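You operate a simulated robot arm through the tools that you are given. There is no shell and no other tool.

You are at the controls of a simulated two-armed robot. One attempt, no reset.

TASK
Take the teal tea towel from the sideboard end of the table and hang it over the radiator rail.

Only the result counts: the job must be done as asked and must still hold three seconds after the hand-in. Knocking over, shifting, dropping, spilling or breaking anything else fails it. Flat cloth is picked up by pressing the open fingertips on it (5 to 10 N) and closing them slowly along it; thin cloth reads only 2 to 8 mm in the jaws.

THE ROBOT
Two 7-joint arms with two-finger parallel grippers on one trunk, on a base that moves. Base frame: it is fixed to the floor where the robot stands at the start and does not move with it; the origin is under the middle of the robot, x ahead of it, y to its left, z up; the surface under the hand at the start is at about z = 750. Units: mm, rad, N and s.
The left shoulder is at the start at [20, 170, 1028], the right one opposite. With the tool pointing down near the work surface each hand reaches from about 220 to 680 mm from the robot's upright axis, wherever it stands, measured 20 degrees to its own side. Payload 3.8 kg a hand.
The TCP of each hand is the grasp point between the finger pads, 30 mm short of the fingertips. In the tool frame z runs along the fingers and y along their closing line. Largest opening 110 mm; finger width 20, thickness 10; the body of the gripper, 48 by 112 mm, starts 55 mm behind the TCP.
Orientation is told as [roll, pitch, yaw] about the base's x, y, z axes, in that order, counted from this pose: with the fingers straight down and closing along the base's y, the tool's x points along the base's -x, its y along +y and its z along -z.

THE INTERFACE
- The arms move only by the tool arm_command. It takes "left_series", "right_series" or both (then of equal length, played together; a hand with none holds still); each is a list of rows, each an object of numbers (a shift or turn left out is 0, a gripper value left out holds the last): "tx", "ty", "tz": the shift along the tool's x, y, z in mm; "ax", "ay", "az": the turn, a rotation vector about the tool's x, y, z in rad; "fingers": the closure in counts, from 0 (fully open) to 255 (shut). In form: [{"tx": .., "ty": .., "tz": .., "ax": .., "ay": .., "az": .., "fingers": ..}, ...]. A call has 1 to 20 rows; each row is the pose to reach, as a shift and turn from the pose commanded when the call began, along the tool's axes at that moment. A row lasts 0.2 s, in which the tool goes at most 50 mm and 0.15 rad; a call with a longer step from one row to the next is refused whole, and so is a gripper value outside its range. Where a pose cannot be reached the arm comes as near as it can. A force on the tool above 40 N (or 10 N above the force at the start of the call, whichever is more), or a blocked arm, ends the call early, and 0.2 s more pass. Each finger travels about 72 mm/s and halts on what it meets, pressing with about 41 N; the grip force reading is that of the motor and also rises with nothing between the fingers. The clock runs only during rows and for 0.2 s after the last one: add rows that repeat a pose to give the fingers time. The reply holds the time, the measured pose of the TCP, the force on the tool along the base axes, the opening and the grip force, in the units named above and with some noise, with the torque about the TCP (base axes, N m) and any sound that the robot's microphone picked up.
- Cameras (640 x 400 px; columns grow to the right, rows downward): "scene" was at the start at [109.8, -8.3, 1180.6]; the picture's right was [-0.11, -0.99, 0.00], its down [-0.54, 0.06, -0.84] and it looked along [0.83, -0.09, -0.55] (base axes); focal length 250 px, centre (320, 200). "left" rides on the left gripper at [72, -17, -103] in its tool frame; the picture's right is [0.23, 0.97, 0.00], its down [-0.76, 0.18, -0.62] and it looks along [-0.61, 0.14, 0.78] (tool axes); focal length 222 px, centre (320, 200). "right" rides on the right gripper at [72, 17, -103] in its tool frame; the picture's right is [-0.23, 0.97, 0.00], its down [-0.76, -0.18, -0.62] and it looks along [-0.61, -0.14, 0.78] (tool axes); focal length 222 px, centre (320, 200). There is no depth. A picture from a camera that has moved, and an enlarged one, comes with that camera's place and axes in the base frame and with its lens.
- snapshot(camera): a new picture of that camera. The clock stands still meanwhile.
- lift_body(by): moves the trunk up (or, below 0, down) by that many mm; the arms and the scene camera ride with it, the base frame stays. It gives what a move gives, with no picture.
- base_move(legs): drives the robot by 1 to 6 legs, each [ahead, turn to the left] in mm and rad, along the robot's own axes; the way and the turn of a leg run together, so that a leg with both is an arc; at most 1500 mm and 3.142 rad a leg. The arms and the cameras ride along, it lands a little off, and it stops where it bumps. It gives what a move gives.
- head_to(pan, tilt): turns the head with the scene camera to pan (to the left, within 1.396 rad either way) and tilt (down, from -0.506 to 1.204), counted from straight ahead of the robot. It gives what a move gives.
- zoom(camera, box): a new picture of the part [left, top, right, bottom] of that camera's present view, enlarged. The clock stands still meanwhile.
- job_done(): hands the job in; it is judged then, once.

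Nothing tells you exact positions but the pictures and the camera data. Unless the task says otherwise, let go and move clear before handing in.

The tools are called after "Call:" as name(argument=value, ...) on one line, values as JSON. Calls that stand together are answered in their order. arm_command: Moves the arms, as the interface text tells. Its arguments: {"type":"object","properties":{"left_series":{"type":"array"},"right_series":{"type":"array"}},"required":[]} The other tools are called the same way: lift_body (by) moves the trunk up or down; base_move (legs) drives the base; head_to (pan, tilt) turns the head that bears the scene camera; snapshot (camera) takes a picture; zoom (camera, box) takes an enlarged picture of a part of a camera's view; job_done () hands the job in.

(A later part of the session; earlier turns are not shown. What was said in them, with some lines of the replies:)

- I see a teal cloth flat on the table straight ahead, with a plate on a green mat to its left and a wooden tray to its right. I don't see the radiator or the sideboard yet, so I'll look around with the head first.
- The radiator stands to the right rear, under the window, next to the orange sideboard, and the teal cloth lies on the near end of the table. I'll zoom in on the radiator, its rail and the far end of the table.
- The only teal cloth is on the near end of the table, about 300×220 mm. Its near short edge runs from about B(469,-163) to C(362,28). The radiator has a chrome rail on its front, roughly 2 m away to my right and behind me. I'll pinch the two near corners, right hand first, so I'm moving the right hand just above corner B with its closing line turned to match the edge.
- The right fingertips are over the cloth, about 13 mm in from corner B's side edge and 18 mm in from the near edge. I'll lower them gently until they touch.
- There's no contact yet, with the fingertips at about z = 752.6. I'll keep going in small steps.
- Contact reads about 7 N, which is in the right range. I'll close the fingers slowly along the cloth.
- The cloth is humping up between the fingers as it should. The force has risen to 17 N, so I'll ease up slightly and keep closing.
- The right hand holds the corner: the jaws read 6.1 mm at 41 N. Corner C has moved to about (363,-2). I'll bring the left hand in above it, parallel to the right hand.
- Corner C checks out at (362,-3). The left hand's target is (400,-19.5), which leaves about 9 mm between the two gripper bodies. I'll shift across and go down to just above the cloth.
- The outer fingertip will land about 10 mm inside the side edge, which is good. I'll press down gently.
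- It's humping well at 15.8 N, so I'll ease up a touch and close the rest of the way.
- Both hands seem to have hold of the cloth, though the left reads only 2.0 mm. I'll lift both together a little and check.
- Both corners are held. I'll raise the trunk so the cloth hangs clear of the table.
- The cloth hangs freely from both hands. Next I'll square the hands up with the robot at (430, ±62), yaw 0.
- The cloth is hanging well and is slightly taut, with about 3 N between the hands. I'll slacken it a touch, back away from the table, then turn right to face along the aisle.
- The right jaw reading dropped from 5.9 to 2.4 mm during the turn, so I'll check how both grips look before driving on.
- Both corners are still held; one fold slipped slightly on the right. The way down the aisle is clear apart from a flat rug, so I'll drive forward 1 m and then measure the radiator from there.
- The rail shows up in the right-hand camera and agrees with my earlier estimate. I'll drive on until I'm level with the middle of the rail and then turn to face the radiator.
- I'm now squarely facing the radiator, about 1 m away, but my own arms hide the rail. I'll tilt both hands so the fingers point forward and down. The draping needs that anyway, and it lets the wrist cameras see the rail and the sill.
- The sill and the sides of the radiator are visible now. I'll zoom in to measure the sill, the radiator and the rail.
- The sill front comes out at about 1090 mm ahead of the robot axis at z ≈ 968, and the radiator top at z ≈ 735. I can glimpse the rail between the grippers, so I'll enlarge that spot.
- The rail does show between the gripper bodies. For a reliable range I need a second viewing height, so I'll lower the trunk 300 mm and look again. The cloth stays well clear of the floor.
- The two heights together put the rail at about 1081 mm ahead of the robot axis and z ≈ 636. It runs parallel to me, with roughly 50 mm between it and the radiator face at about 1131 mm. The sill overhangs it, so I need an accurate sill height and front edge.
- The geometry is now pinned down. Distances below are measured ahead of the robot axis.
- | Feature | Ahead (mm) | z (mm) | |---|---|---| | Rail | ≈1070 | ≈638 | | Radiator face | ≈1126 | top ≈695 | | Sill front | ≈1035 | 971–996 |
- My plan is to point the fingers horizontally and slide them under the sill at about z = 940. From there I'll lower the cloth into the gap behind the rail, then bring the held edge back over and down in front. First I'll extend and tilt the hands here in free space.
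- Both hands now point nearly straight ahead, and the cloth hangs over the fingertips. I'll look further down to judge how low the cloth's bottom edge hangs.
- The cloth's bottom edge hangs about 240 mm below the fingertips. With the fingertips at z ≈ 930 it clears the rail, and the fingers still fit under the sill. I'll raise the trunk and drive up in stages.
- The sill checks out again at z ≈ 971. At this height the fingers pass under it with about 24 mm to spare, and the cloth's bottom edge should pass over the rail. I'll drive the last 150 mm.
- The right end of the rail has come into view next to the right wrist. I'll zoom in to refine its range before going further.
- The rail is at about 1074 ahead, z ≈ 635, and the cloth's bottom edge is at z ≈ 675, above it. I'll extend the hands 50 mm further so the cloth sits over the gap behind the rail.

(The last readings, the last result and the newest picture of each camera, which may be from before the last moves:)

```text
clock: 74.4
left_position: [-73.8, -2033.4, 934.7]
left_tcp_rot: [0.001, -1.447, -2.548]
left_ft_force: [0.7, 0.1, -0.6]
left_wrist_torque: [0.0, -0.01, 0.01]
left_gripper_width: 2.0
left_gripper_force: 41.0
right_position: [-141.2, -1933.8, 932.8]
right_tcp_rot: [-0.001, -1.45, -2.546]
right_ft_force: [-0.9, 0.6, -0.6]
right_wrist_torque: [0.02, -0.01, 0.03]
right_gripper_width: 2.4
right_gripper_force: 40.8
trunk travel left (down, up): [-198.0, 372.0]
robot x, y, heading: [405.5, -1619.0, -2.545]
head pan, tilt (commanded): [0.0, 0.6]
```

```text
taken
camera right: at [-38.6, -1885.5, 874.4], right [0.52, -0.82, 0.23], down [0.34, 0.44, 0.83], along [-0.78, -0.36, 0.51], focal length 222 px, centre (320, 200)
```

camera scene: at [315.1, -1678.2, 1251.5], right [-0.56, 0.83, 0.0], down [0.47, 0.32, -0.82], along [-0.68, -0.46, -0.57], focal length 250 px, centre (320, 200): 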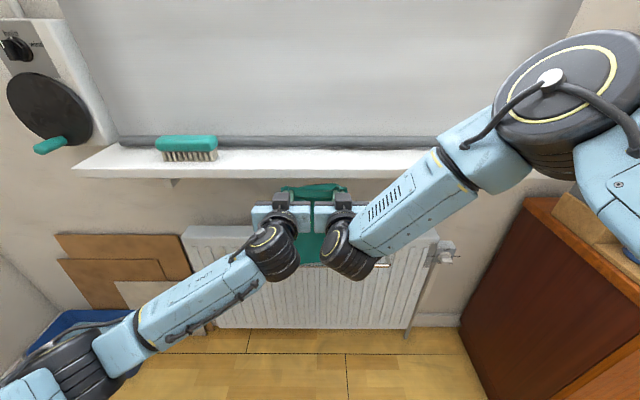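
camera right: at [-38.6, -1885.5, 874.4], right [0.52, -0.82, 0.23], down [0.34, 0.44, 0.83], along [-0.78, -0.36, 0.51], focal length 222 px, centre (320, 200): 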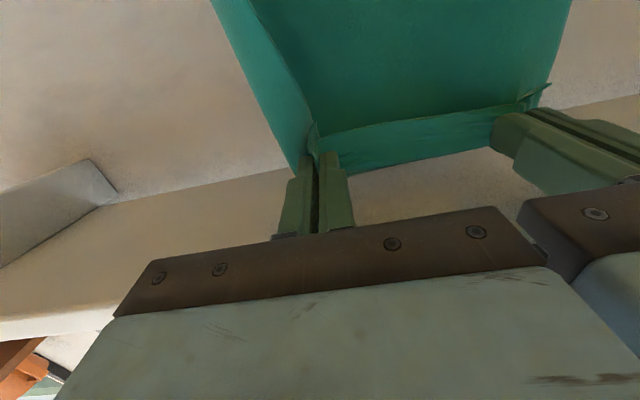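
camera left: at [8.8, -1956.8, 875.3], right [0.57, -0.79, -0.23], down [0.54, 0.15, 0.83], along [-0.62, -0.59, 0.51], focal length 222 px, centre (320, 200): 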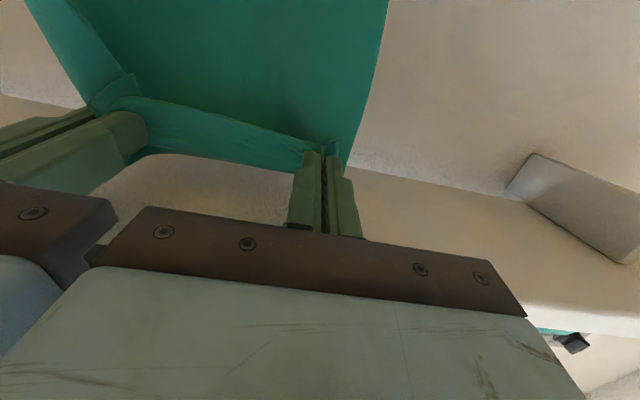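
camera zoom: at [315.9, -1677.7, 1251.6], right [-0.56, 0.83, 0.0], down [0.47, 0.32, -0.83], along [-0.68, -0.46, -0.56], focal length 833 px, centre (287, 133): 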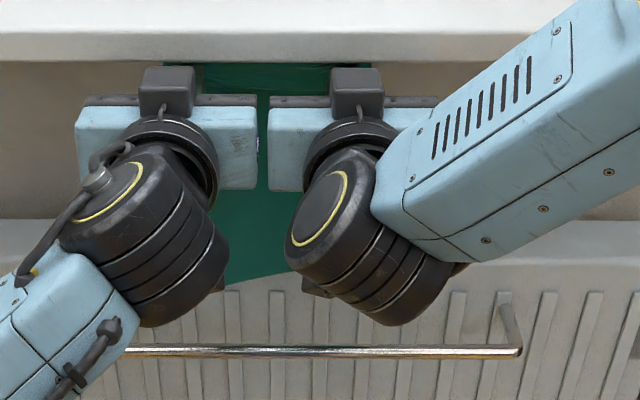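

The cloth's bottom edge now shows above the rail line, meaning behind it. I'll wait a second for any swing to die down and look again.

Call:
arm_command(left_series=[{"tz": 0}, {"tz": 0}, {"tz": 0}, {"tz": 0}, {"tz": 0}], right_series=[{"tz": 0}, {"tz": 0}, {"tz": 0}, {"tz": 0}, {"tz": 0}])

Call:
zoom(camera="scene", box=[280, 200, 340, 260])

Call:
head_to(pan=0.0, tilt=0.8)

Call:
snapshot(camera="scene")

```text
clock: 75.6
left_position: [-73.3, -2033.4, 934.6]
left_tcp_rot: [0.001, -1.448, -2.547]
left_ft_force: [0.8, 0.0, 0.4]
left_wrist_torque: [0.0, -0.01, 0.02]
left_gripper_width: 1.9
left_gripper_force: 40.9
right_position: [-138.5, -1933.5, 932.9]
right_tcp_rot: [0.0, -1.451, -2.548]
right_ft_force: [0.2, -0.4, -0.1]
right_wrist_torque: [0.01, 0.0, 0.05]
right_gripper_width: 2.5
right_gripper_force: 41.2
trunk travel left (down, up): [-198.0, 372.0]
robot x, y, heading: [403.7, -1617.9, -2.545]
head pan, tilt (commanded): [0.0, 0.6]
```

```text
6.67 times, centred on (310, 230) of scene
camera zoom: at [316.0, -1677.7, 1251.6], right [-0.56, 0.83, 0.0], down [0.47, 0.32, -0.83], along [-0.68, -0.46, -0.56], focal length 1666 px, centre (387, 0)
```

zoom: 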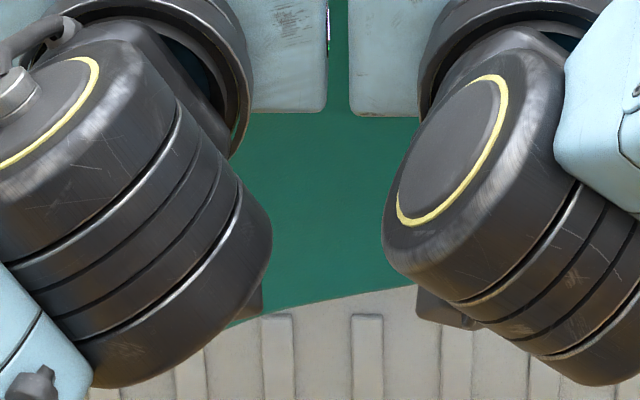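

```text
clock: 76.4
left_position: [-74.2, -2032.2, 934.3]
left_tcp_rot: [0.002, -1.447, -2.548]
left_ft_force: [-0.1, 0.4, -1.3]
left_wrist_torque: [0.01, -0.02, -0.01]
left_gripper_width: 2.1
left_gripper_force: 41.4
right_position: [-139.9, -1933.8, 933.8]
right_tcp_rot: [0.0, -1.451, -2.545]
right_ft_force: [-0.4, -0.6, -0.1]
right_wrist_torque: [0.01, 0.03, 0.05]
right_gripper_width: 2.4
right_gripper_force: 40.8
trunk travel left (down, up): [-198.0, 372.0]
robot x, y, heading: [401.0, -1618.3, -2.546]
head pan, tilt (commanded): [0.0, 0.799]
```

```text
taken
camera scene: at [322.3, -1673.4, 1234.8], right [-0.56, 0.83, 0.0], down [0.59, 0.4, -0.7], along [-0.58, -0.39, -0.72], focal length 250 px, centre (320, 200)
```

scene: 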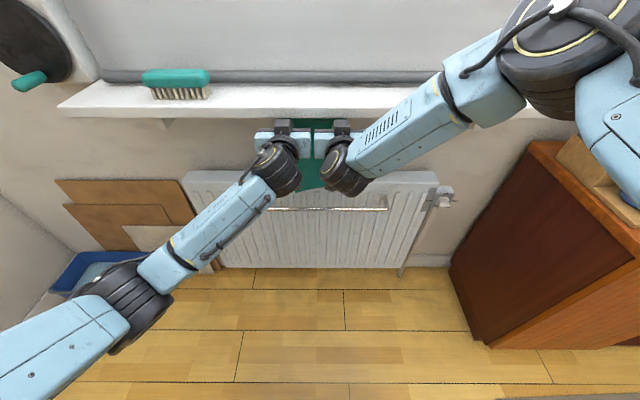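

The cloth's bottom edge has settled between the rail and the radiator face, about 45 mm above the rail and near the middle of the gap. I'll nudge forward 5 mm and lower the trunk 70 mm, then check that the cloth goes in behind the rail.

Call:
arm_command(left_series=[{"tx": -0.3, "tz": 2.5}, {"tx": -0.6, "tz": 5}, {"tx": -0.6, "tz": 5}, {"tx": -0.6, "tz": 5}, {"tx": -0.6, "tz": 5}], right_series=[{"tx": -0.3, "tz": 2.5}, {"tx": -0.6, "tz": 5}, {"tx": -0.6, "tz": 5}, {"tx": -0.6, "tz": 5}, {"tx": -0.6, "tz": 5}])

Call:
lift_body(by=-70)

Call:
snapshot(camera="scene")

Call:
zoom(camera="scene", box=[230, 110, 410, 230])

```text
clock: 77.6
left_position: [-79.2, -2036.5, 933.3]
left_tcp_rot: [0.003, -1.449, -2.547]
left_ft_force: [0.0, -0.4, 0.2]
left_wrist_torque: [-0.01, -0.07, 0.02]
left_gripper_width: 1.8
left_gripper_force: 40.6
right_position: [-144.4, -1936.6, 934.0]
right_tcp_rot: [0.0, -1.451, -2.547]
right_ft_force: [1.0, -0.6, 0.1]
right_wrist_torque: [-0.01, -0.01, 0.03]
right_gripper_width: 2.5
right_gripper_force: 40.7
trunk travel left (down, up): [-198.0, 372.0]
robot x, y, heading: [406.8, -1614.9, -2.549]
head pan, tilt (commanded): [0.0, 0.799]
```

```text
clock: 78.6
left_position: [-78.4, -2035.4, 863.1]
left_tcp_rot: [0.003, -1.449, -2.548]
left_ft_force: [-0.8, 0.4, 0.0]
left_wrist_torque: [0.04, 0.02, 0.01]
left_gripper_width: 2.1
left_gripper_force: 40.7
right_position: [-144.4, -1936.4, 863.7]
right_tcp_rot: [0.0, -1.451, -2.548]
right_ft_force: [0.7, -0.4, -0.1]
right_wrist_torque: [-0.01, -0.01, 0.02]
right_gripper_width: 2.4
right_gripper_force: 41.1
trunk travel left (down, up): [-128.0, 442.0]
robot x, y, heading: [406.1, -1616.1, -2.545]
head pan, tilt (commanded): [0.0, 0.799]
```

```text
taken
camera scene: at [322.5, -1673.3, 1164.8], right [-0.56, 0.83, 0.0], down [0.59, 0.4, -0.7], along [-0.58, -0.39, -0.72], focal length 250 px, centre (320, 200)
```

scene: 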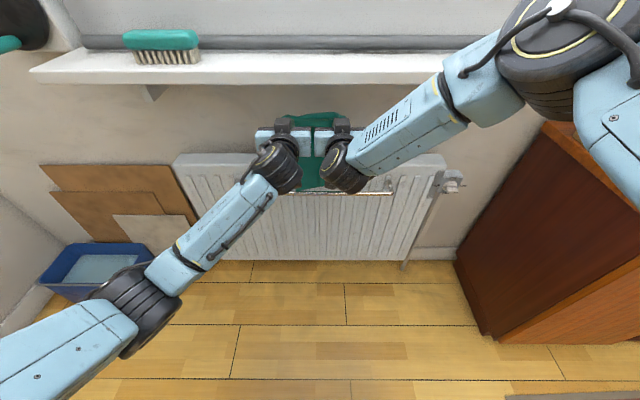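

```text
3.33 times, centred on (320, 170) of scene
camera zoom: at [322.5, -1673.3, 1164.8], right [-0.56, 0.83, 0.0], down [0.59, 0.4, -0.7], along [-0.58, -0.39, -0.72], focal length 833 px, centre (320, 300)
```

zoom: 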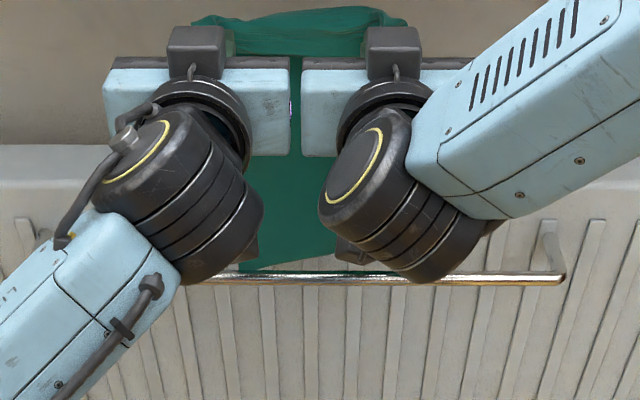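

The cloth's bottom edge is now just going in behind the rail. I'll keep lowering.

Call:
lift_body(by=-50)

Call:
zoom(camera="scene", box=[230, 90, 410, 210])

```text
clock: 79.6
left_position: [-80.1, -2035.5, 815.0]
left_tcp_rot: [0.004, -1.45, -2.548]
left_ft_force: [0.5, -0.4, 0.0]
left_wrist_torque: [-0.02, -0.03, 0.03]
left_gripper_width: 1.9
left_gripper_force: 40.9
right_position: [-144.7, -1936.4, 814.0]
right_tcp_rot: [0.0, -1.449, -2.546]
right_ft_force: [0.5, 0.1, 0.9]
right_wrist_torque: [0.0, 0.02, 0.06]
right_gripper_width: 2.2
right_gripper_force: 41.2
trunk travel left (down, up): [-78.0, 492.0]
robot x, y, heading: [405.5, -1618.2, -2.55]
head pan, tilt (commanded): [0.0, 0.799]
```

```text
3.33 times, centred on (320, 150) of scene
camera zoom: at [322.5, -1673.3, 1114.8], right [-0.56, 0.83, 0.0], down [0.59, 0.4, -0.7], along [-0.58, -0.39, -0.72], focal length 833 px, centre (320, 367)
```

zoom: 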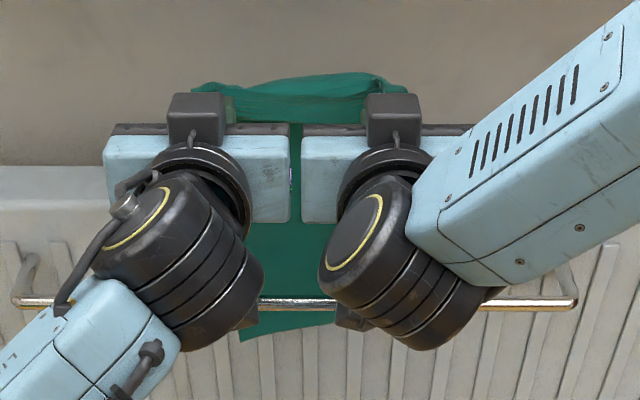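

The rail now passes in front of the cloth, so the cloth is in behind it. I'll lower another 48 mm so roughly half the cloth is behind, then look before bringing the held edge back over the front.

Call:
lift_body(by=-48)

Call:
zoom(camera="scene", box=[230, 70, 410, 210])

```text
clock: 80.5
left_position: [-78.5, -2036.2, 767.3]
left_tcp_rot: [0.004, -1.449, -2.549]
left_ft_force: [-0.8, 0.4, -0.7]
left_wrist_torque: [0.03, 0.03, 0.02]
left_gripper_width: 2.1
left_gripper_force: 41.3
right_position: [-143.4, -1936.6, 766.3]
right_tcp_rot: [-0.001, -1.45, -2.547]
right_ft_force: [-0.6, 0.2, 0.4]
right_wrist_torque: [0.01, 0.02, 0.03]
right_gripper_width: 2.3
right_gripper_force: 41.0
trunk travel left (down, up): [-30.0, 540.0]
robot x, y, heading: [409.1, -1617.0, -2.548]
head pan, tilt (commanded): [0.0, 0.799]
```

```text
2.86 times, centred on (320, 140) of scene
camera zoom: at [322.5, -1673.3, 1066.8], right [-0.56, 0.83, 0.0], down [0.59, 0.4, -0.7], along [-0.58, -0.39, -0.72], focal length 714 px, centre (320, 371)
```

zoom: 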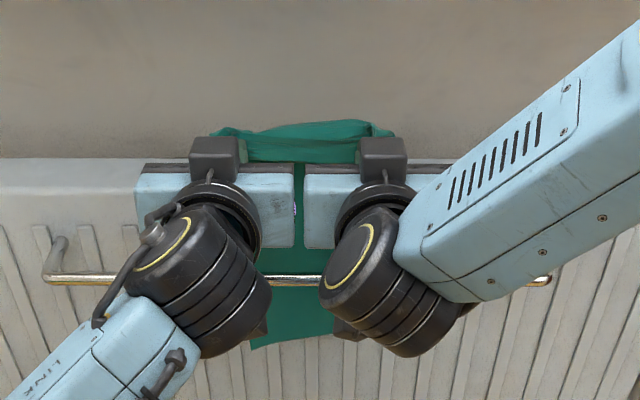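

It's working: the cloth is behind the rail with about 110 mm below it. I'll lower 22 mm more for better balance, then swing both hands back over the rail in an arc.

Call:
lift_body(by=-22)

Call:
arm_command(left_series=[{"tx": 1.7, "tz": -13.9}, {"tx": 4.5, "tz": -28.7}, {"tx": 7.3, "tz": -43.4}, {"tx": 13.1, "tz": -57.8}, {"tx": 20.7, "tz": -71}, {"tx": 30.2, "tz": -83}, {"tx": 42.6, "tz": -93.5}, {"tx": 42.6, "tz": -93.5}], right_series=[{"tx": 1.7, "tz": -13.9}, {"tx": 4.5, "tz": -28.7}, {"tx": 7.3, "tz": -43.4}, {"tx": 13.1, "tz": -57.8}, {"tx": 20.7, "tz": -71}, {"tx": 30.2, "tz": -83}, {"tx": 42.6, "tz": -93.5}, {"tx": 42.6, "tz": -93.5}])

Call:
snapshot(camera="scene")

Call:
snapshot(camera="left")

Call:
snapshot(camera="right")

```text
clock: 81.1
left_position: [-78.3, -2035.6, 744.1]
left_tcp_rot: [0.003, -1.449, -2.549]
left_ft_force: [-0.8, -0.7, 0.3]
left_wrist_torque: [-0.02, 0.04, 0.05]
left_gripper_width: 1.8
left_gripper_force: 41.2
right_position: [-144.7, -1937.3, 744.0]
right_tcp_rot: [0.001, -1.45, -2.547]
right_ft_force: [0.1, 0.0, -0.5]
right_wrist_torque: [0.04, 0.01, 0.03]
right_gripper_width: 2.8
right_gripper_force: 41.3
trunk travel left (down, up): [-8.0, 562.0]
robot x, y, heading: [404.4, -1618.7, -2.545]
head pan, tilt (commanded): [0.0, 0.799]
```

```text
clock: 82.9
left_position: [2.4, -1982.7, 713.9]
left_tcp_rot: [0.001, -1.451, -2.549]
left_ft_force: [-0.1, 0.2, 0.5]
left_wrist_torque: [-0.02, -0.01, 0.02]
left_gripper_width: 2.1
left_gripper_force: 41.6
right_position: [-62.7, -1882.1, 712.6]
right_tcp_rot: [-0.002, -1.452, -2.546]
right_ft_force: [0.3, -0.2, -0.5]
right_wrist_torque: [0.02, 0.02, 0.04]
right_gripper_width: 2.5
right_gripper_force: 40.9
trunk travel left (down, up): [-8.0, 562.0]
robot x, y, heading: [407.2, -1618.2, -2.548]
head pan, tilt (commanded): [0.0, 0.799]
```

```text
taken
camera scene: at [322.4, -1673.3, 1044.8], right [-0.56, 0.83, 0.0], down [0.59, 0.4, -0.7], along [-0.58, -0.39, -0.72], focal length 250 px, centre (320, 200)
```

scene: 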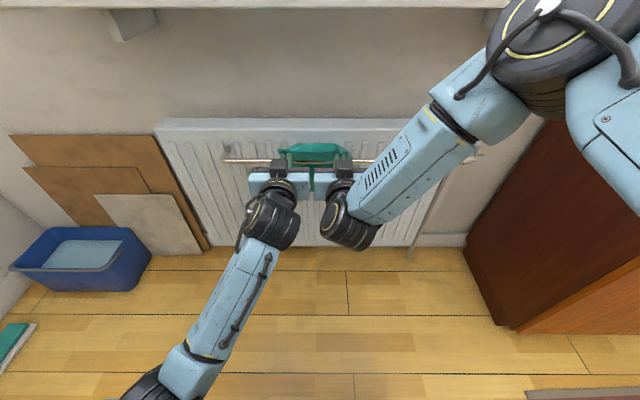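

```text
taken
camera left: at [85.8, -1905.3, 654.4], right [0.57, -0.79, -0.23], down [0.54, 0.15, 0.83], along [-0.62, -0.59, 0.51], focal length 222 px, centre (320, 200)
```

left: 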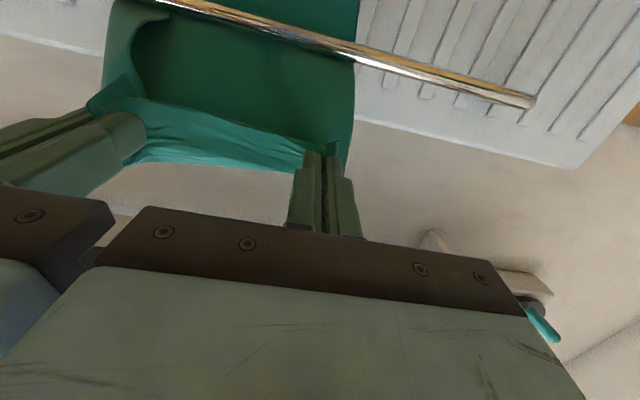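

```text
taken
camera right: at [38.4, -1833.3, 654.0], right [0.52, -0.82, 0.23], down [0.34, 0.44, 0.83], along [-0.78, -0.36, 0.51], focal length 222 px, centre (320, 200)
```

right: 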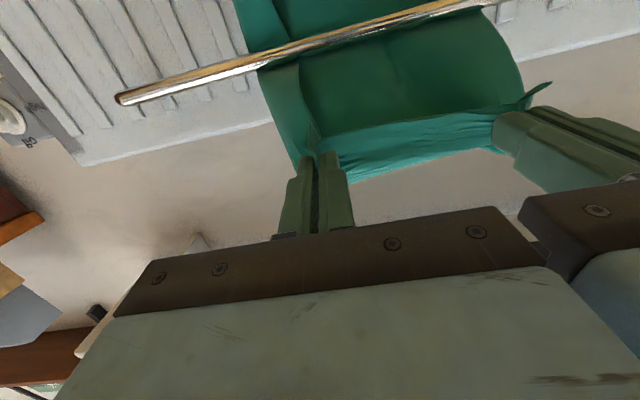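

The rail crosses in front of the whole width of the cloth, just as wanted. I'll continue the arc down the front side.

Call:
arm_command(left_series=[{"tx": 13.1, "tz": -8.5}, {"tx": 27, "tz": -14.9}, {"tx": 41.6, "tz": -19.1}, {"tx": 57, "tz": -21.3}, {"tx": 72.1, "tz": -21.5}, {"tx": 87, "tz": -19.7}, {"tx": 87, "tz": -19.7}], right_series=[{"tx": 13.1, "tz": -8.5}, {"tx": 27, "tz": -14.9}, {"tx": 41.6, "tz": -19.1}, {"tx": 57, "tz": -21.3}, {"tx": 72.1, "tz": -21.5}, {"tx": 87, "tz": -19.7}, {"tx": 87, "tz": -19.7}])

Call:
snapshot(camera="scene")

Call:
zoom(camera="scene", box=[210, 120, 390, 260])

Call:
snapshot(camera="right")

```text
clock: 84.0
left_position: [27.3, -1970.0, 657.0]
left_tcp_rot: [-0.02, -1.456, -2.514]
left_ft_force: [-0.4, -1.6, -0.5]
left_wrist_torque: [0.02, 0.05, -0.08]
left_gripper_width: 2.0
left_gripper_force: 41.4
right_position: [-31.8, -1871.8, 665.6]
right_tcp_rot: [-0.105, -1.443, -2.463]
right_ft_force: [-0.4, 1.6, 0.6]
right_wrist_torque: [-0.02, -0.07, 0.2]
right_gripper_width: 2.8
right_gripper_force: 41.4
right hand out of reach, approached as far as the arm can: row 2, 3, 4, 5
trunk travel left (down, up): [-8.0, 562.0]
robot x, y, heading: [406.7, -1617.5, -2.544]
head pan, tilt (commanded): [0.0, 0.799]
stopped in row 5 (left hand): the force on the tool passed its limit at 46 N (the readings are from after the stop); the commanded pose is now the measured one
```

```text
taken
camera scene: at [322.4, -1673.3, 1044.8], right [-0.56, 0.83, 0.0], down [0.59, 0.4, -0.7], along [-0.58, -0.39, -0.72], focal length 250 px, centre (320, 200)
```

scene: 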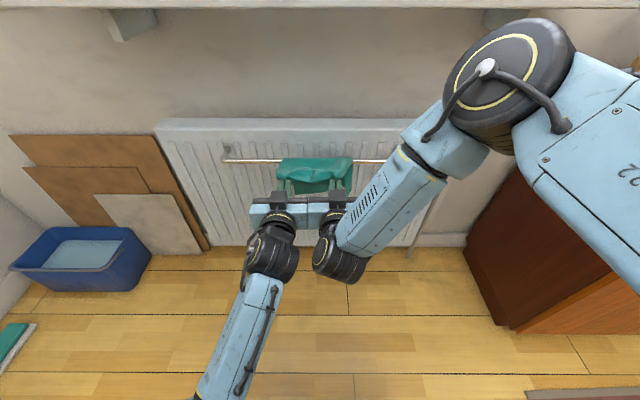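

```text
2.86 times, centred on (300, 190) of scene
camera zoom: at [322.4, -1673.3, 1044.8], right [-0.56, 0.83, 0.0], down [0.59, 0.4, -0.7], along [-0.58, -0.39, -0.72], focal length 714 px, centre (377, 229)
```

zoom: 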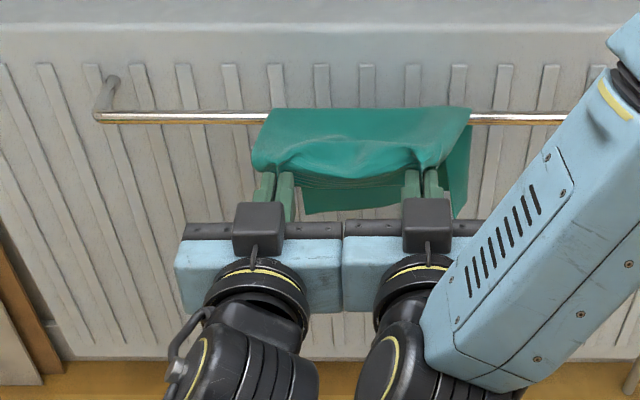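

```text
taken
camera right: at [70.7, -1824.6, 606.4], right [0.51, -0.84, 0.21], down [0.35, 0.42, 0.84], along [-0.79, -0.35, 0.5], focal length 222 px, centre (320, 200)
```

right: 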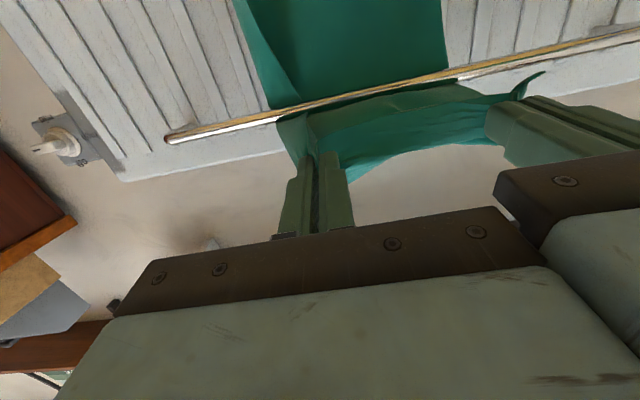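

The cloth is draped over the rail, but the right arm ran out of reach in that elbow-up posture and the two gripper bodies touched. Nothing in the room was disturbed. I'll separate the hands slightly and tilt the fingers back downward, which raises the wrists and frees the arms to go lower.

Call:
arm_command(left_series=[{"tx": -2.8, "ty": 2, "tz": 0.8, "ay": 0.1}, {"tx": -5.6, "ty": 2, "tz": 1.7, "ay": 0.2}, {"tx": -8.4, "ty": 2, "tz": 2.5, "ay": 0.3}, {"tx": -11.2, "ty": 2, "tz": 3.4, "ay": 0.4}, {"tx": -14, "ty": 2, "tz": 4.2, "ay": 0.5}, {"tx": -16.7, "ty": 2, "tz": 5, "ay": 0.6}, {"tx": -16.7, "ty": 2, "tz": 5, "ay": 0.6}], right_series=[{"tx": -2.8, "ty": -4, "tz": 0.8, "ay": 0.1}, {"tx": -5.6, "ty": -4, "tz": 1.7, "ay": 0.2}, {"tx": -8.4, "ty": -4, "tz": 2.5, "ay": 0.3}, {"tx": -11.2, "ty": -4, "tz": 3.4, "ay": 0.4}, {"tx": -14, "ty": -4, "tz": 4.2, "ay": 0.5}, {"tx": -16.7, "ty": -4, "tz": 5, "ay": 0.6}, {"tx": -16.7, "ty": -4, "tz": 5, "ay": 0.6}])

Call:
snapshot(camera="scene")

Call:
snapshot(camera="right")

Call:
snapshot(camera="left")

```text
clock: 85.7
left_position: [22.3, -1975.6, 672.9]
left_tcp_rot: [-0.003, -0.855, -2.535]
left_ft_force: [-1.3, 1.9, 0.7]
left_wrist_torque: [0.05, 0.01, -0.03]
left_gripper_width: 2.1
left_gripper_force: 41.1
right_position: [-40.3, -1873.4, 682.3]
right_tcp_rot: [-0.017, -0.842, -2.554]
right_ft_force: [1.2, -2.0, -0.5]
right_wrist_torque: [-0.07, -0.01, 0.13]
right_gripper_width: 2.3
right_gripper_force: 41.0
trunk travel left (down, up): [-8.0, 562.0]
robot x, y, heading: [406.0, -1616.0, -2.546]
head pan, tilt (commanded): [0.0, 0.799]
```

```text
taken
camera scene: at [322.3, -1673.3, 1044.7], right [-0.56, 0.83, 0.0], down [0.59, 0.4, -0.7], along [-0.58, -0.39, -0.72], focal length 250 px, centre (320, 200)
```

scene: 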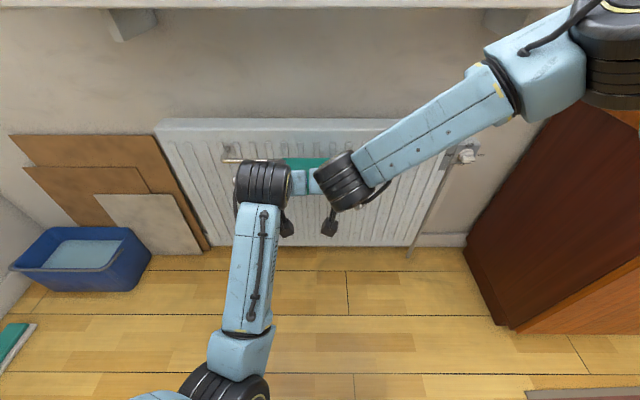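

```text
taken
camera right: at [74.7, -1818.7, 696.3], right [0.4, -0.9, 0.16], down [-0.13, 0.12, 0.99], along [-0.91, -0.42, -0.07], focal length 222 px, centre (320, 200)
```

right: 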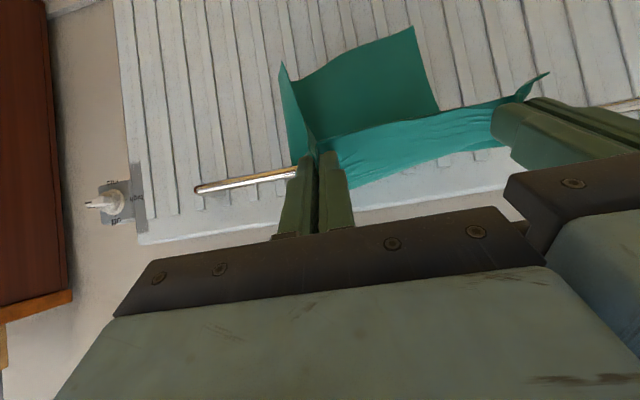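

```text
taken
camera left: at [117.4, -1890.5, 687.0], right [0.68, -0.72, -0.17], down [0.08, -0.17, 0.98], along [-0.73, -0.68, -0.06], focal length 222 px, centre (320, 200)
```

left: 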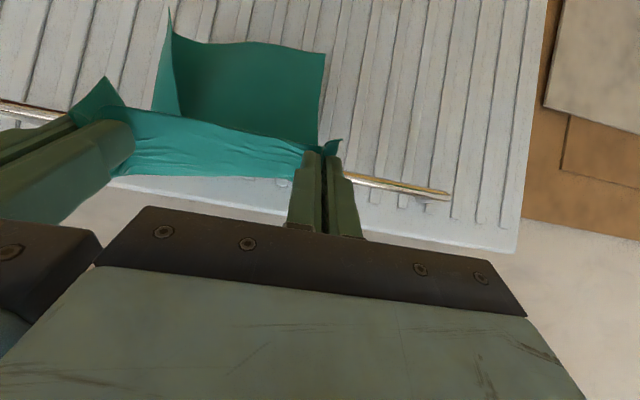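

Both arms are comfortable again and the drape is intact. I'll carry on down the front side in this posture.

Call:
arm_command(left_series=[{"tx": 11.9, "tz": 9.1}, {"tx": 22.5, "tz": 19.8}, {"tx": 31.8, "tz": 32}, {"tx": 39, "tz": 44.9}, {"tx": 44.2, "tz": 58.8}, {"tx": 44.2, "tz": 58.8}], right_series=[{"tx": 12.3, "tz": 10}, {"tx": 23.2, "tz": 21.6}, {"tx": 32.9, "tz": 34.8}, {"tx": 40.5, "tz": 48.6}, {"tx": 46.1, "tz": 63.4}, {"tx": 46.1, "tz": 63.4}])

Call:
snapshot(camera="scene")

Call:
snapshot(camera="left")

Call:
snapshot(camera="right")

```text
clock: 87.0
left_position: [9.8, -1984.0, 601.1]
left_tcp_rot: [-0.005, -0.859, -2.535]
left_ft_force: [-2.4, 3.2, -0.4]
left_wrist_torque: [0.04, 0.11, -0.07]
left_gripper_width: 1.9
left_gripper_force: 40.8
right_position: [-53.6, -1879.9, 604.7]
right_tcp_rot: [-0.02, -0.842, -2.553]
right_ft_force: [2.2, -3.4, -1.0]
right_wrist_torque: [-0.07, -0.02, 0.15]
right_gripper_width: 2.5
right_gripper_force: 40.9
trunk travel left (down, up): [-8.0, 562.0]
robot x, y, heading: [405.4, -1620.9, -2.544]
head pan, tilt (commanded): [0.0, 0.799]
```

```text
taken
camera scene: at [322.3, -1673.4, 1044.7], right [-0.56, 0.83, 0.0], down [0.59, 0.4, -0.7], along [-0.58, -0.39, -0.72], focal length 250 px, centre (320, 200)
```

scene: 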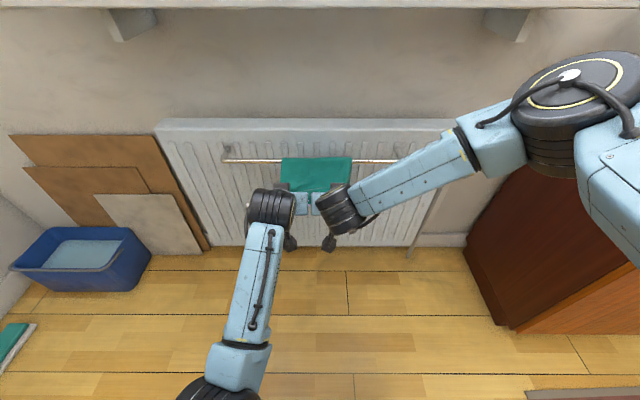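

```text
taken
camera left: at [104.5, -1899.1, 614.7], right [0.68, -0.72, -0.18], down [0.08, -0.16, 0.98], along [-0.73, -0.68, -0.05], focal length 222 px, centre (320, 200)
```

left: 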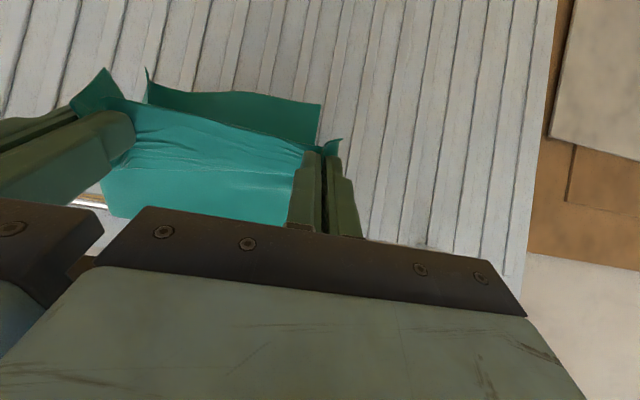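

```text
taken
camera right: at [60.8, -1826.7, 619.3], right [0.4, -0.9, 0.16], down [-0.12, 0.12, 0.99], along [-0.91, -0.42, -0.07], focal length 222 px, centre (320, 200)
```

right: 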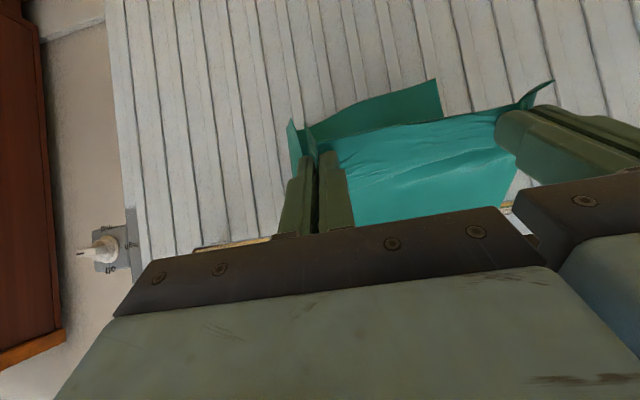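

The front half is nearly down, and the back half hangs about 143 mm behind the rail, so it's well balanced. I'll do the last bit of the arc with slightly less lateral tension.

Call:
arm_command(left_series=[{"tx": 3.1, "ty": -0.5, "tz": 14.7}, {"tx": 4.7, "ty": -1, "tz": 29.5}, {"tx": 4.2, "ty": -1, "tz": 43.7}, {"tx": 1.5, "ty": -1, "tz": 55.9}, {"tx": 1.5, "ty": -1, "tz": 55.9}], right_series=[{"tx": 3.5, "ty": 0.5, "tz": 15.6}, {"tx": 5.4, "ty": 1, "tz": 31.3}, {"tx": 5.3, "ty": 1, "tz": 46.5}, {"tx": 3, "ty": 1, "tz": 59.6}, {"tx": 3, "ty": 1, "tz": 59.6}])

Call:
snapshot(camera="scene")

Call:
snapshot(camera="left")

Call:
snapshot(camera="right")

```text
clock: 88.2
left_position: [-24.5, -2007.2, 564.8]
left_tcp_rot: [-0.005, -0.857, -2.533]
left_ft_force: [-2.3, 2.0, -0.3]
left_wrist_torque: [0.03, 0.02, -0.05]
left_gripper_width: 1.6
left_gripper_force: 40.2
right_position: [-89.5, -1905.8, 561.7]
right_tcp_rot: [-0.018, -0.844, -2.554]
right_ft_force: [1.7, -3.5, 0.3]
right_wrist_torque: [-0.05, -0.03, 0.12]
right_gripper_width: 2.1
right_gripper_force: 40.9
trunk travel left (down, up): [-8.0, 562.0]
robot x, y, heading: [409.5, -1619.0, -2.547]
head pan, tilt (commanded): [0.0, 0.799]
```

```text
taken
camera scene: at [322.3, -1673.4, 1044.7], right [-0.56, 0.83, 0.0], down [0.59, 0.4, -0.7], along [-0.58, -0.39, -0.72], focal length 250 px, centre (320, 200)
```

scene: 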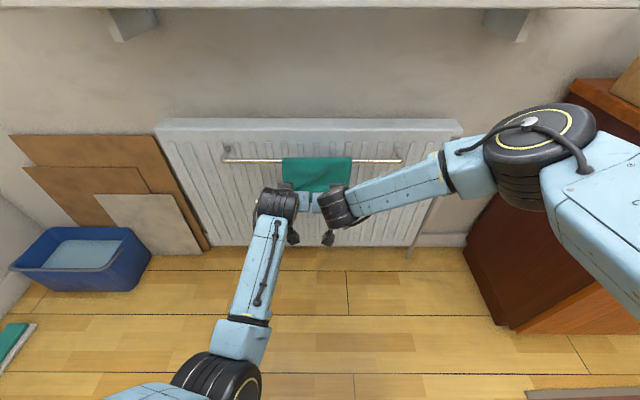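

```text
taken
camera left: at [69.8, -1921.7, 577.8], right [0.68, -0.72, -0.17], down [0.08, -0.16, 0.98], along [-0.73, -0.68, -0.05], focal length 222 px, centre (320, 200)
```

left: 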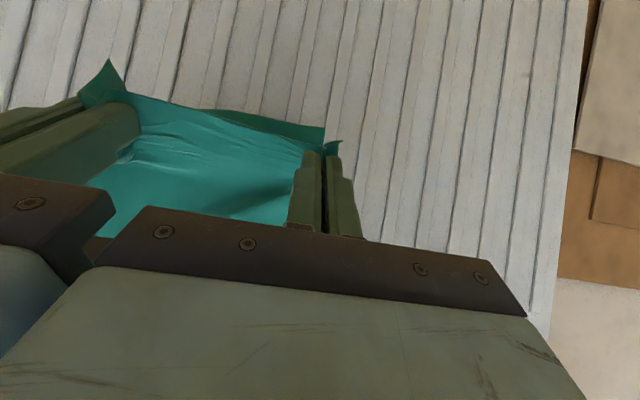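

```text
taken
camera right: at [24.5, -1850.9, 576.8], right [0.4, -0.9, 0.16], down [-0.12, 0.12, 0.99], along [-0.91, -0.42, -0.07], focal length 222 px, centre (320, 200)
```

right: 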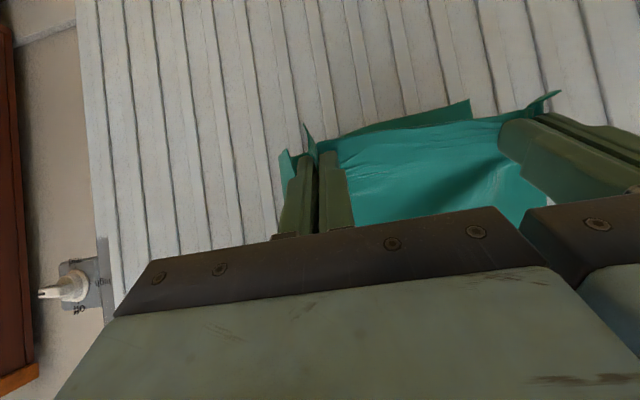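

The held edge is now about 90 mm below the rail on the front side. I'll open both grippers slowly, and only part-way so the inner fingers don't meet.

Call:
arm_command(left_series=[{"fingers": 240}, {"fingers": 225}, {"fingers": 210}, {"fingers": 195}, {"fingers": 180}, {"fingers": 165}, {"fingers": 165}, {"fingers": 165}], right_series=[{"fingers": 240}, {"fingers": 225}, {"fingers": 210}, {"fingers": 195}, {"fingers": 180}, {"fingers": 165}, {"fingers": 165}, {"fingers": 165}])

Call:
snapshot(camera="scene")

Call:
snapshot(camera="left")

Call:
snapshot(camera="right")

```text
clock: 90.0
left_position: [-25.3, -2006.9, 564.1]
left_tcp_rot: [-0.002, -0.856, -2.534]
left_ft_force: [-0.6, 0.0, 0.5]
left_wrist_torque: [-0.01, -0.02, 0.03]
left_gripper_width: 38.8
left_gripper_force: 0.1
right_position: [-89.6, -1905.1, 562.1]
right_tcp_rot: [-0.019, -0.843, -2.552]
right_ft_force: [-0.8, -0.4, 0.0]
right_wrist_torque: [-0.01, -0.01, 0.02]
right_gripper_width: 38.8
right_gripper_force: 0.1
trunk travel left (down, up): [-8.0, 562.0]
robot x, y, heading: [404.3, -1616.0, -2.549]
head pan, tilt (commanded): [0.0, 0.799]
```

```text
taken
camera scene: at [322.4, -1673.3, 1044.7], right [-0.56, 0.83, 0.0], down [0.59, 0.4, -0.7], along [-0.58, -0.39, -0.72], focal length 250 px, centre (320, 200)
```

scene: 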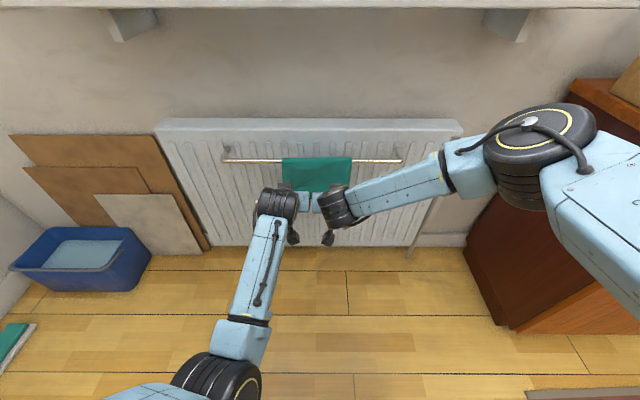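

```text
taken
camera left: at [70.0, -1921.6, 577.8], right [0.68, -0.72, -0.17], down [0.08, -0.16, 0.98], along [-0.73, -0.68, -0.05], focal length 222 px, centre (320, 200)
```

left: 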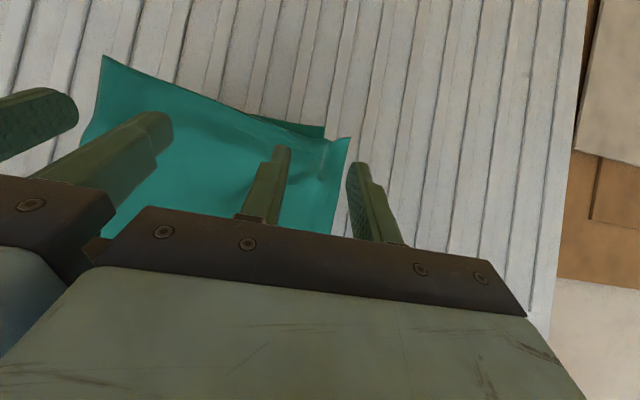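

```text
taken
camera right: at [24.6, -1850.8, 577.0], right [0.4, -0.9, 0.16], down [-0.12, 0.12, 0.99], along [-0.91, -0.42, -0.06], focal length 222 px, centre (320, 200)
```

right: 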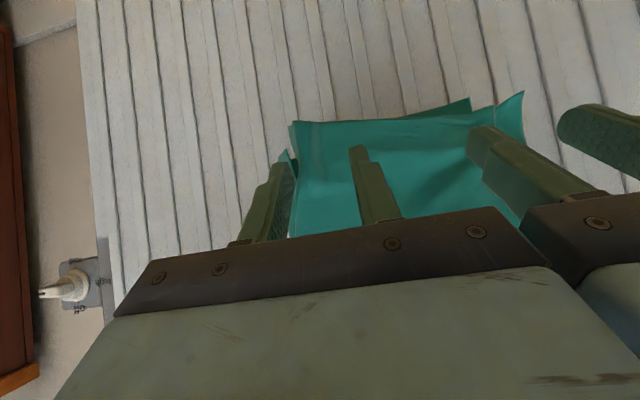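

Released, and the towel hangs over the rail. I'll draw the hands straight back, slowly at first.

Call:
arm_command(left_series=[{"tx": 4, "tz": -4.5}, {"tx": 8, "tz": -9}, {"tx": 13, "tz": -15}, {"tx": 19.8, "tz": -22.5}, {"tx": 26.4, "tz": -30}], right_series=[{"tx": 4, "tz": -4.5}, {"tx": 8, "tz": -9}, {"tx": 13, "tz": -15}, {"tx": 19.8, "tz": -22.5}, {"tx": 26.4, "tz": -30}])

Call:
snapshot(camera="left")

Call:
snapshot(camera="right")

```text
clock: 91.2
left_position: [8.3, -1983.2, 562.8]
left_tcp_rot: [-0.002, -0.857, -2.533]
left_ft_force: [0.4, -0.1, 0.2]
left_wrist_torque: [0.02, -0.01, 0.03]
left_gripper_width: 38.5
left_gripper_force: 0.1
right_position: [-55.3, -1883.3, 562.0]
right_tcp_rot: [-0.02, -0.843, -2.554]
right_ft_force: [-0.3, 0.1, 0.5]
right_wrist_torque: [0.01, 0.01, 0.0]
right_gripper_width: 38.8
right_gripper_force: 0.0
trunk travel left (down, up): [-8.0, 562.0]
robot x, y, heading: [406.2, -1617.0, -2.546]
head pan, tilt (commanded): [0.0, 0.799]
```

```text
taken
camera left: at [103.0, -1898.5, 577.0], right [0.68, -0.72, -0.17], down [0.08, -0.16, 0.98], along [-0.73, -0.68, -0.05], focal length 222 px, centre (320, 200)
```

left: 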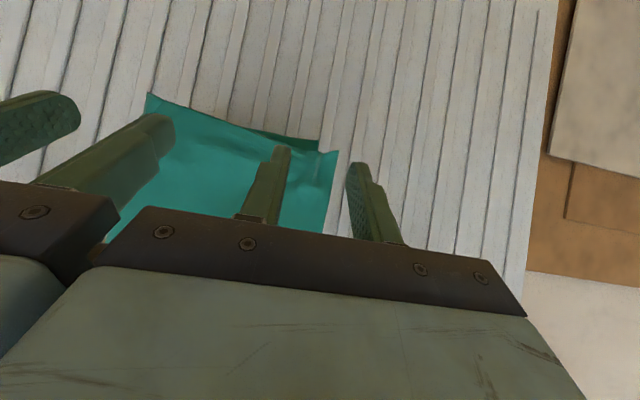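

```text
taken
camera right: at [59.1, -1828.8, 577.5], right [0.4, -0.9, 0.16], down [-0.12, 0.12, 0.99], along [-0.91, -0.42, -0.06], focal length 222 px, centre (320, 200)
```

right: 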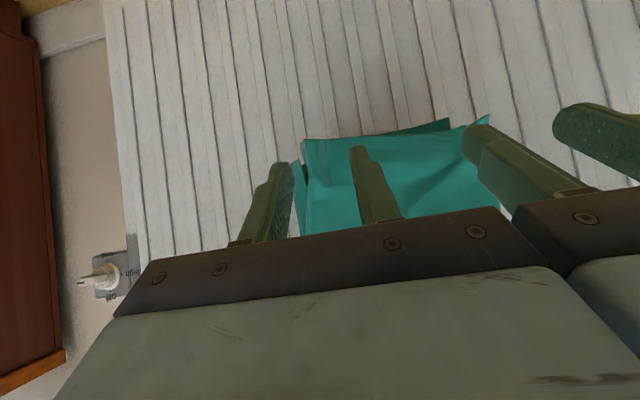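

The cloth stayed put and the fingers are free. I'll back the base away along the way I came and look at the result.

Call:
base_move(legs=[[-380, 0]])

Call:
head_to(pan=0.0, tilt=0.5)

Call:
snapshot(camera="scene")

Call:
zoom(camera="scene", box=[220, 130, 420, 280])

```text
clock: 93.7
left_position: [323.1, -1774.0, 562.8]
left_tcp_rot: [-0.003, -0.859, -2.532]
left_ft_force: [0.0, -1.0, -0.2]
left_wrist_torque: [0.0, -0.02, -0.03]
left_gripper_width: 38.8
left_gripper_force: 0.0
right_position: [257.6, -1671.5, 563.8]
right_tcp_rot: [-0.02, -0.843, -2.55]
right_ft_force: [0.2, 0.1, -0.5]
right_wrist_torque: [0.02, 0.0, -0.01]
right_gripper_width: 38.7
right_gripper_force: 0.1
trunk travel left (down, up): [-8.0, 562.0]
robot x, y, heading: [720.0, -1404.5, -2.545]
head pan, tilt (commanded): [0.0, 0.799]
```

```text
clock: 94.5
left_position: [322.8, -1771.4, 562.8]
left_tcp_rot: [-0.006, -0.856, -2.532]
left_ft_force: [-0.4, 0.1, 1.0]
left_wrist_torque: [0.01, 0.0, -0.01]
left_gripper_width: 39.1
left_gripper_force: 0.1
right_position: [257.1, -1670.6, 562.8]
right_tcp_rot: [-0.019, -0.844, -2.551]
right_ft_force: [-0.4, -0.5, 0.5]
right_wrist_torque: [0.01, -0.01, 0.02]
right_gripper_width: 39.2
right_gripper_force: 0.0
trunk travel left (down, up): [-8.0, 562.0]
robot x, y, heading: [719.1, -1407.5, -2.549]
head pan, tilt (commanded): [0.0, 0.499]
```

```text
taken
camera scene: at [626.9, -1467.2, 1070.6], right [-0.56, 0.83, 0.0], down [0.4, 0.27, -0.88], along [-0.73, -0.49, -0.48], focal length 250 px, centre (320, 200)
```

scene: 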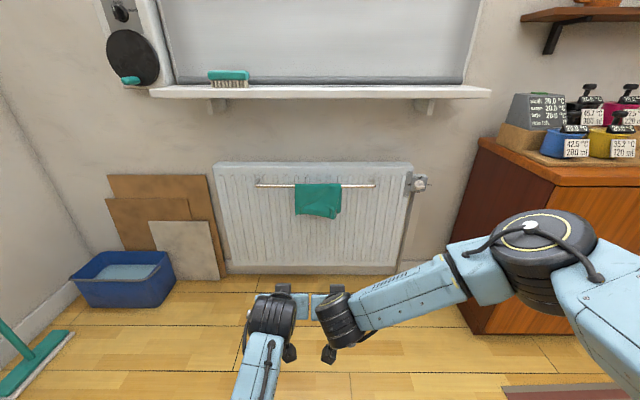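

```text
2.67 times, centred on (320, 205) of scene
camera zoom: at [626.9, -1467.2, 1070.6], right [-0.56, 0.83, 0.0], down [0.4, 0.27, -0.88], along [-0.73, -0.49, -0.48], focal length 667 px, centre (320, 187)
```

zoom: 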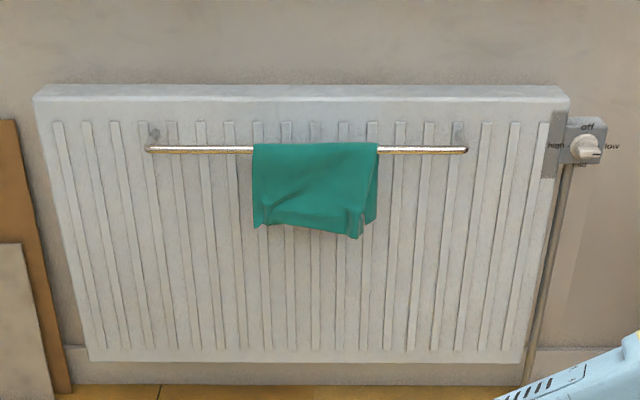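

The towel hangs neatly over the rail with its front half visible, and my hands are well clear. I'll wait a few seconds and check that it isn't slipping.

Call:
arm_command(left_series=[{"tz": 0}, {"tz": 0}, {"tz": 0}, {"tz": 0}, {"tz": 0}, {"tz": 0}, {"tz": 0}, {"tz": 0}, {"tz": 0}, {"tz": 0}, {"tz": 0}, {"tz": 0}, {"tz": 0}, {"tz": 0}, {"tz": 0}, {"tz": 0}, {"tz": 0}, {"tz": 0}])

Call:
zoom(camera="scene", box=[220, 130, 420, 280])

Call:
zoom(camera="scene", box=[280, 170, 360, 230])

Call:
snapshot(camera="right")

```text
clock: 98.2
left_position: [322.2, -1772.6, 563.2]
left_tcp_rot: [-0.003, -0.857, -2.533]
left_ft_force: [0.8, 0.1, -0.3]
left_wrist_torque: [0.05, -0.04, 0.0]
left_gripper_width: 38.8
left_gripper_force: 0.1
right_position: [257.5, -1671.8, 562.0]
right_tcp_rot: [-0.02, -0.845, -2.551]
right_ft_force: [0.8, 0.5, 0.1]
right_wrist_torque: [0.01, 0.01, 0.0]
right_gripper_width: 38.9
right_gripper_force: 0.0
trunk travel left (down, up): [-8.0, 562.0]
robot x, y, heading: [721.1, -1404.3, -2.544]
head pan, tilt (commanded): [0.0, 0.499]
```

```text
2.67 times, centred on (320, 205) of scene
camera zoom: at [626.9, -1467.2, 1070.7], right [-0.56, 0.83, 0.0], down [0.4, 0.27, -0.88], along [-0.73, -0.49, -0.48], focal length 667 px, centre (320, 187)
```

zoom: 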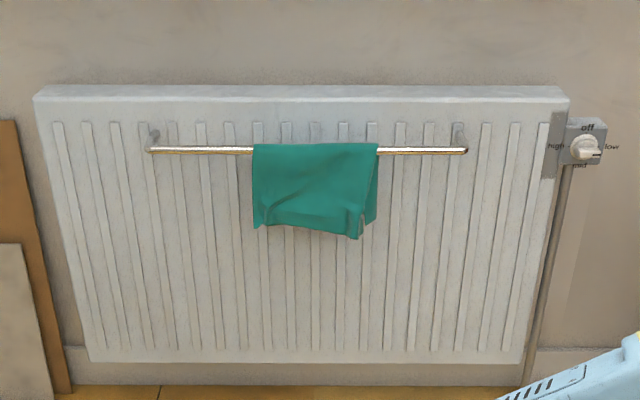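

```text
6.67 times, centred on (320, 200) of scene
camera zoom: at [626.9, -1467.2, 1070.7], right [-0.56, 0.83, 0.0], down [0.4, 0.27, -0.88], along [-0.73, -0.49, -0.48], focal length 1666 px, centre (320, 200)
```

zoom: 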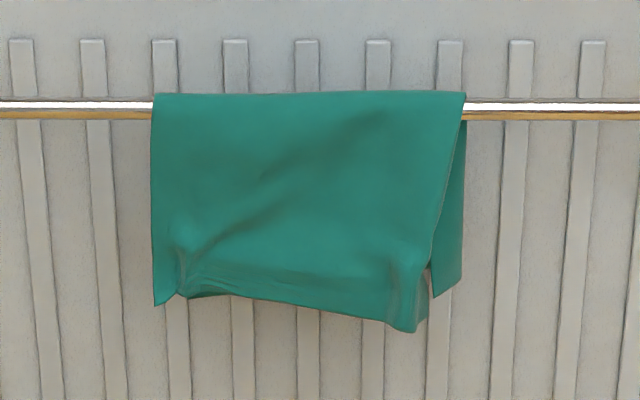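

```text
taken
camera right: at [372.2, -1617.4, 577.5], right [0.4, -0.9, 0.16], down [-0.12, 0.12, 0.99], along [-0.91, -0.42, -0.06], focal length 222 px, centre (320, 200)
```

right: 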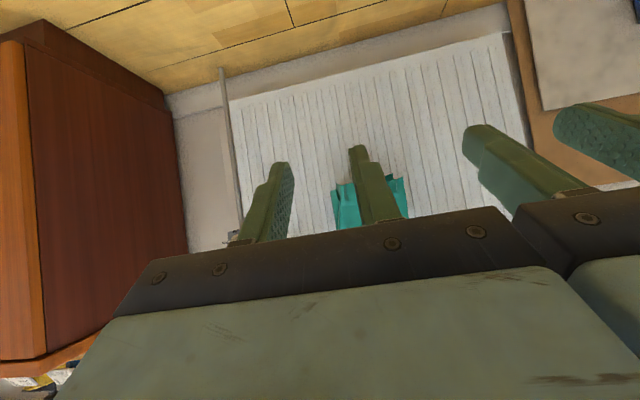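

The towel hasn't moved in nearly four seconds. It hangs over the rail with about half on each side, both hands are empty and well clear, and nothing else has been disturbed. I'm handing the job in.

Call:
job_done()

```text
The job is handed in.
```

The teal tea towel is hanging over the radiator rail, with roughly half its length in front and half behind. I watched it for almost four seconds after backing away, and it had not slipped. I then handed the job in, but the reply gave no verdict.

- **Gripper contact:** while I was lowering the front half, the right arm ran out of reach and the two gripper bodies pressed together, which stopped the move at 46 N. I separated them and finished in a different posture. The cloth and rail were not affected.
- **Surroundings:** I saw nothing else knocked, moved or dropped. The robot is standing back from the radiator with both hands empty.
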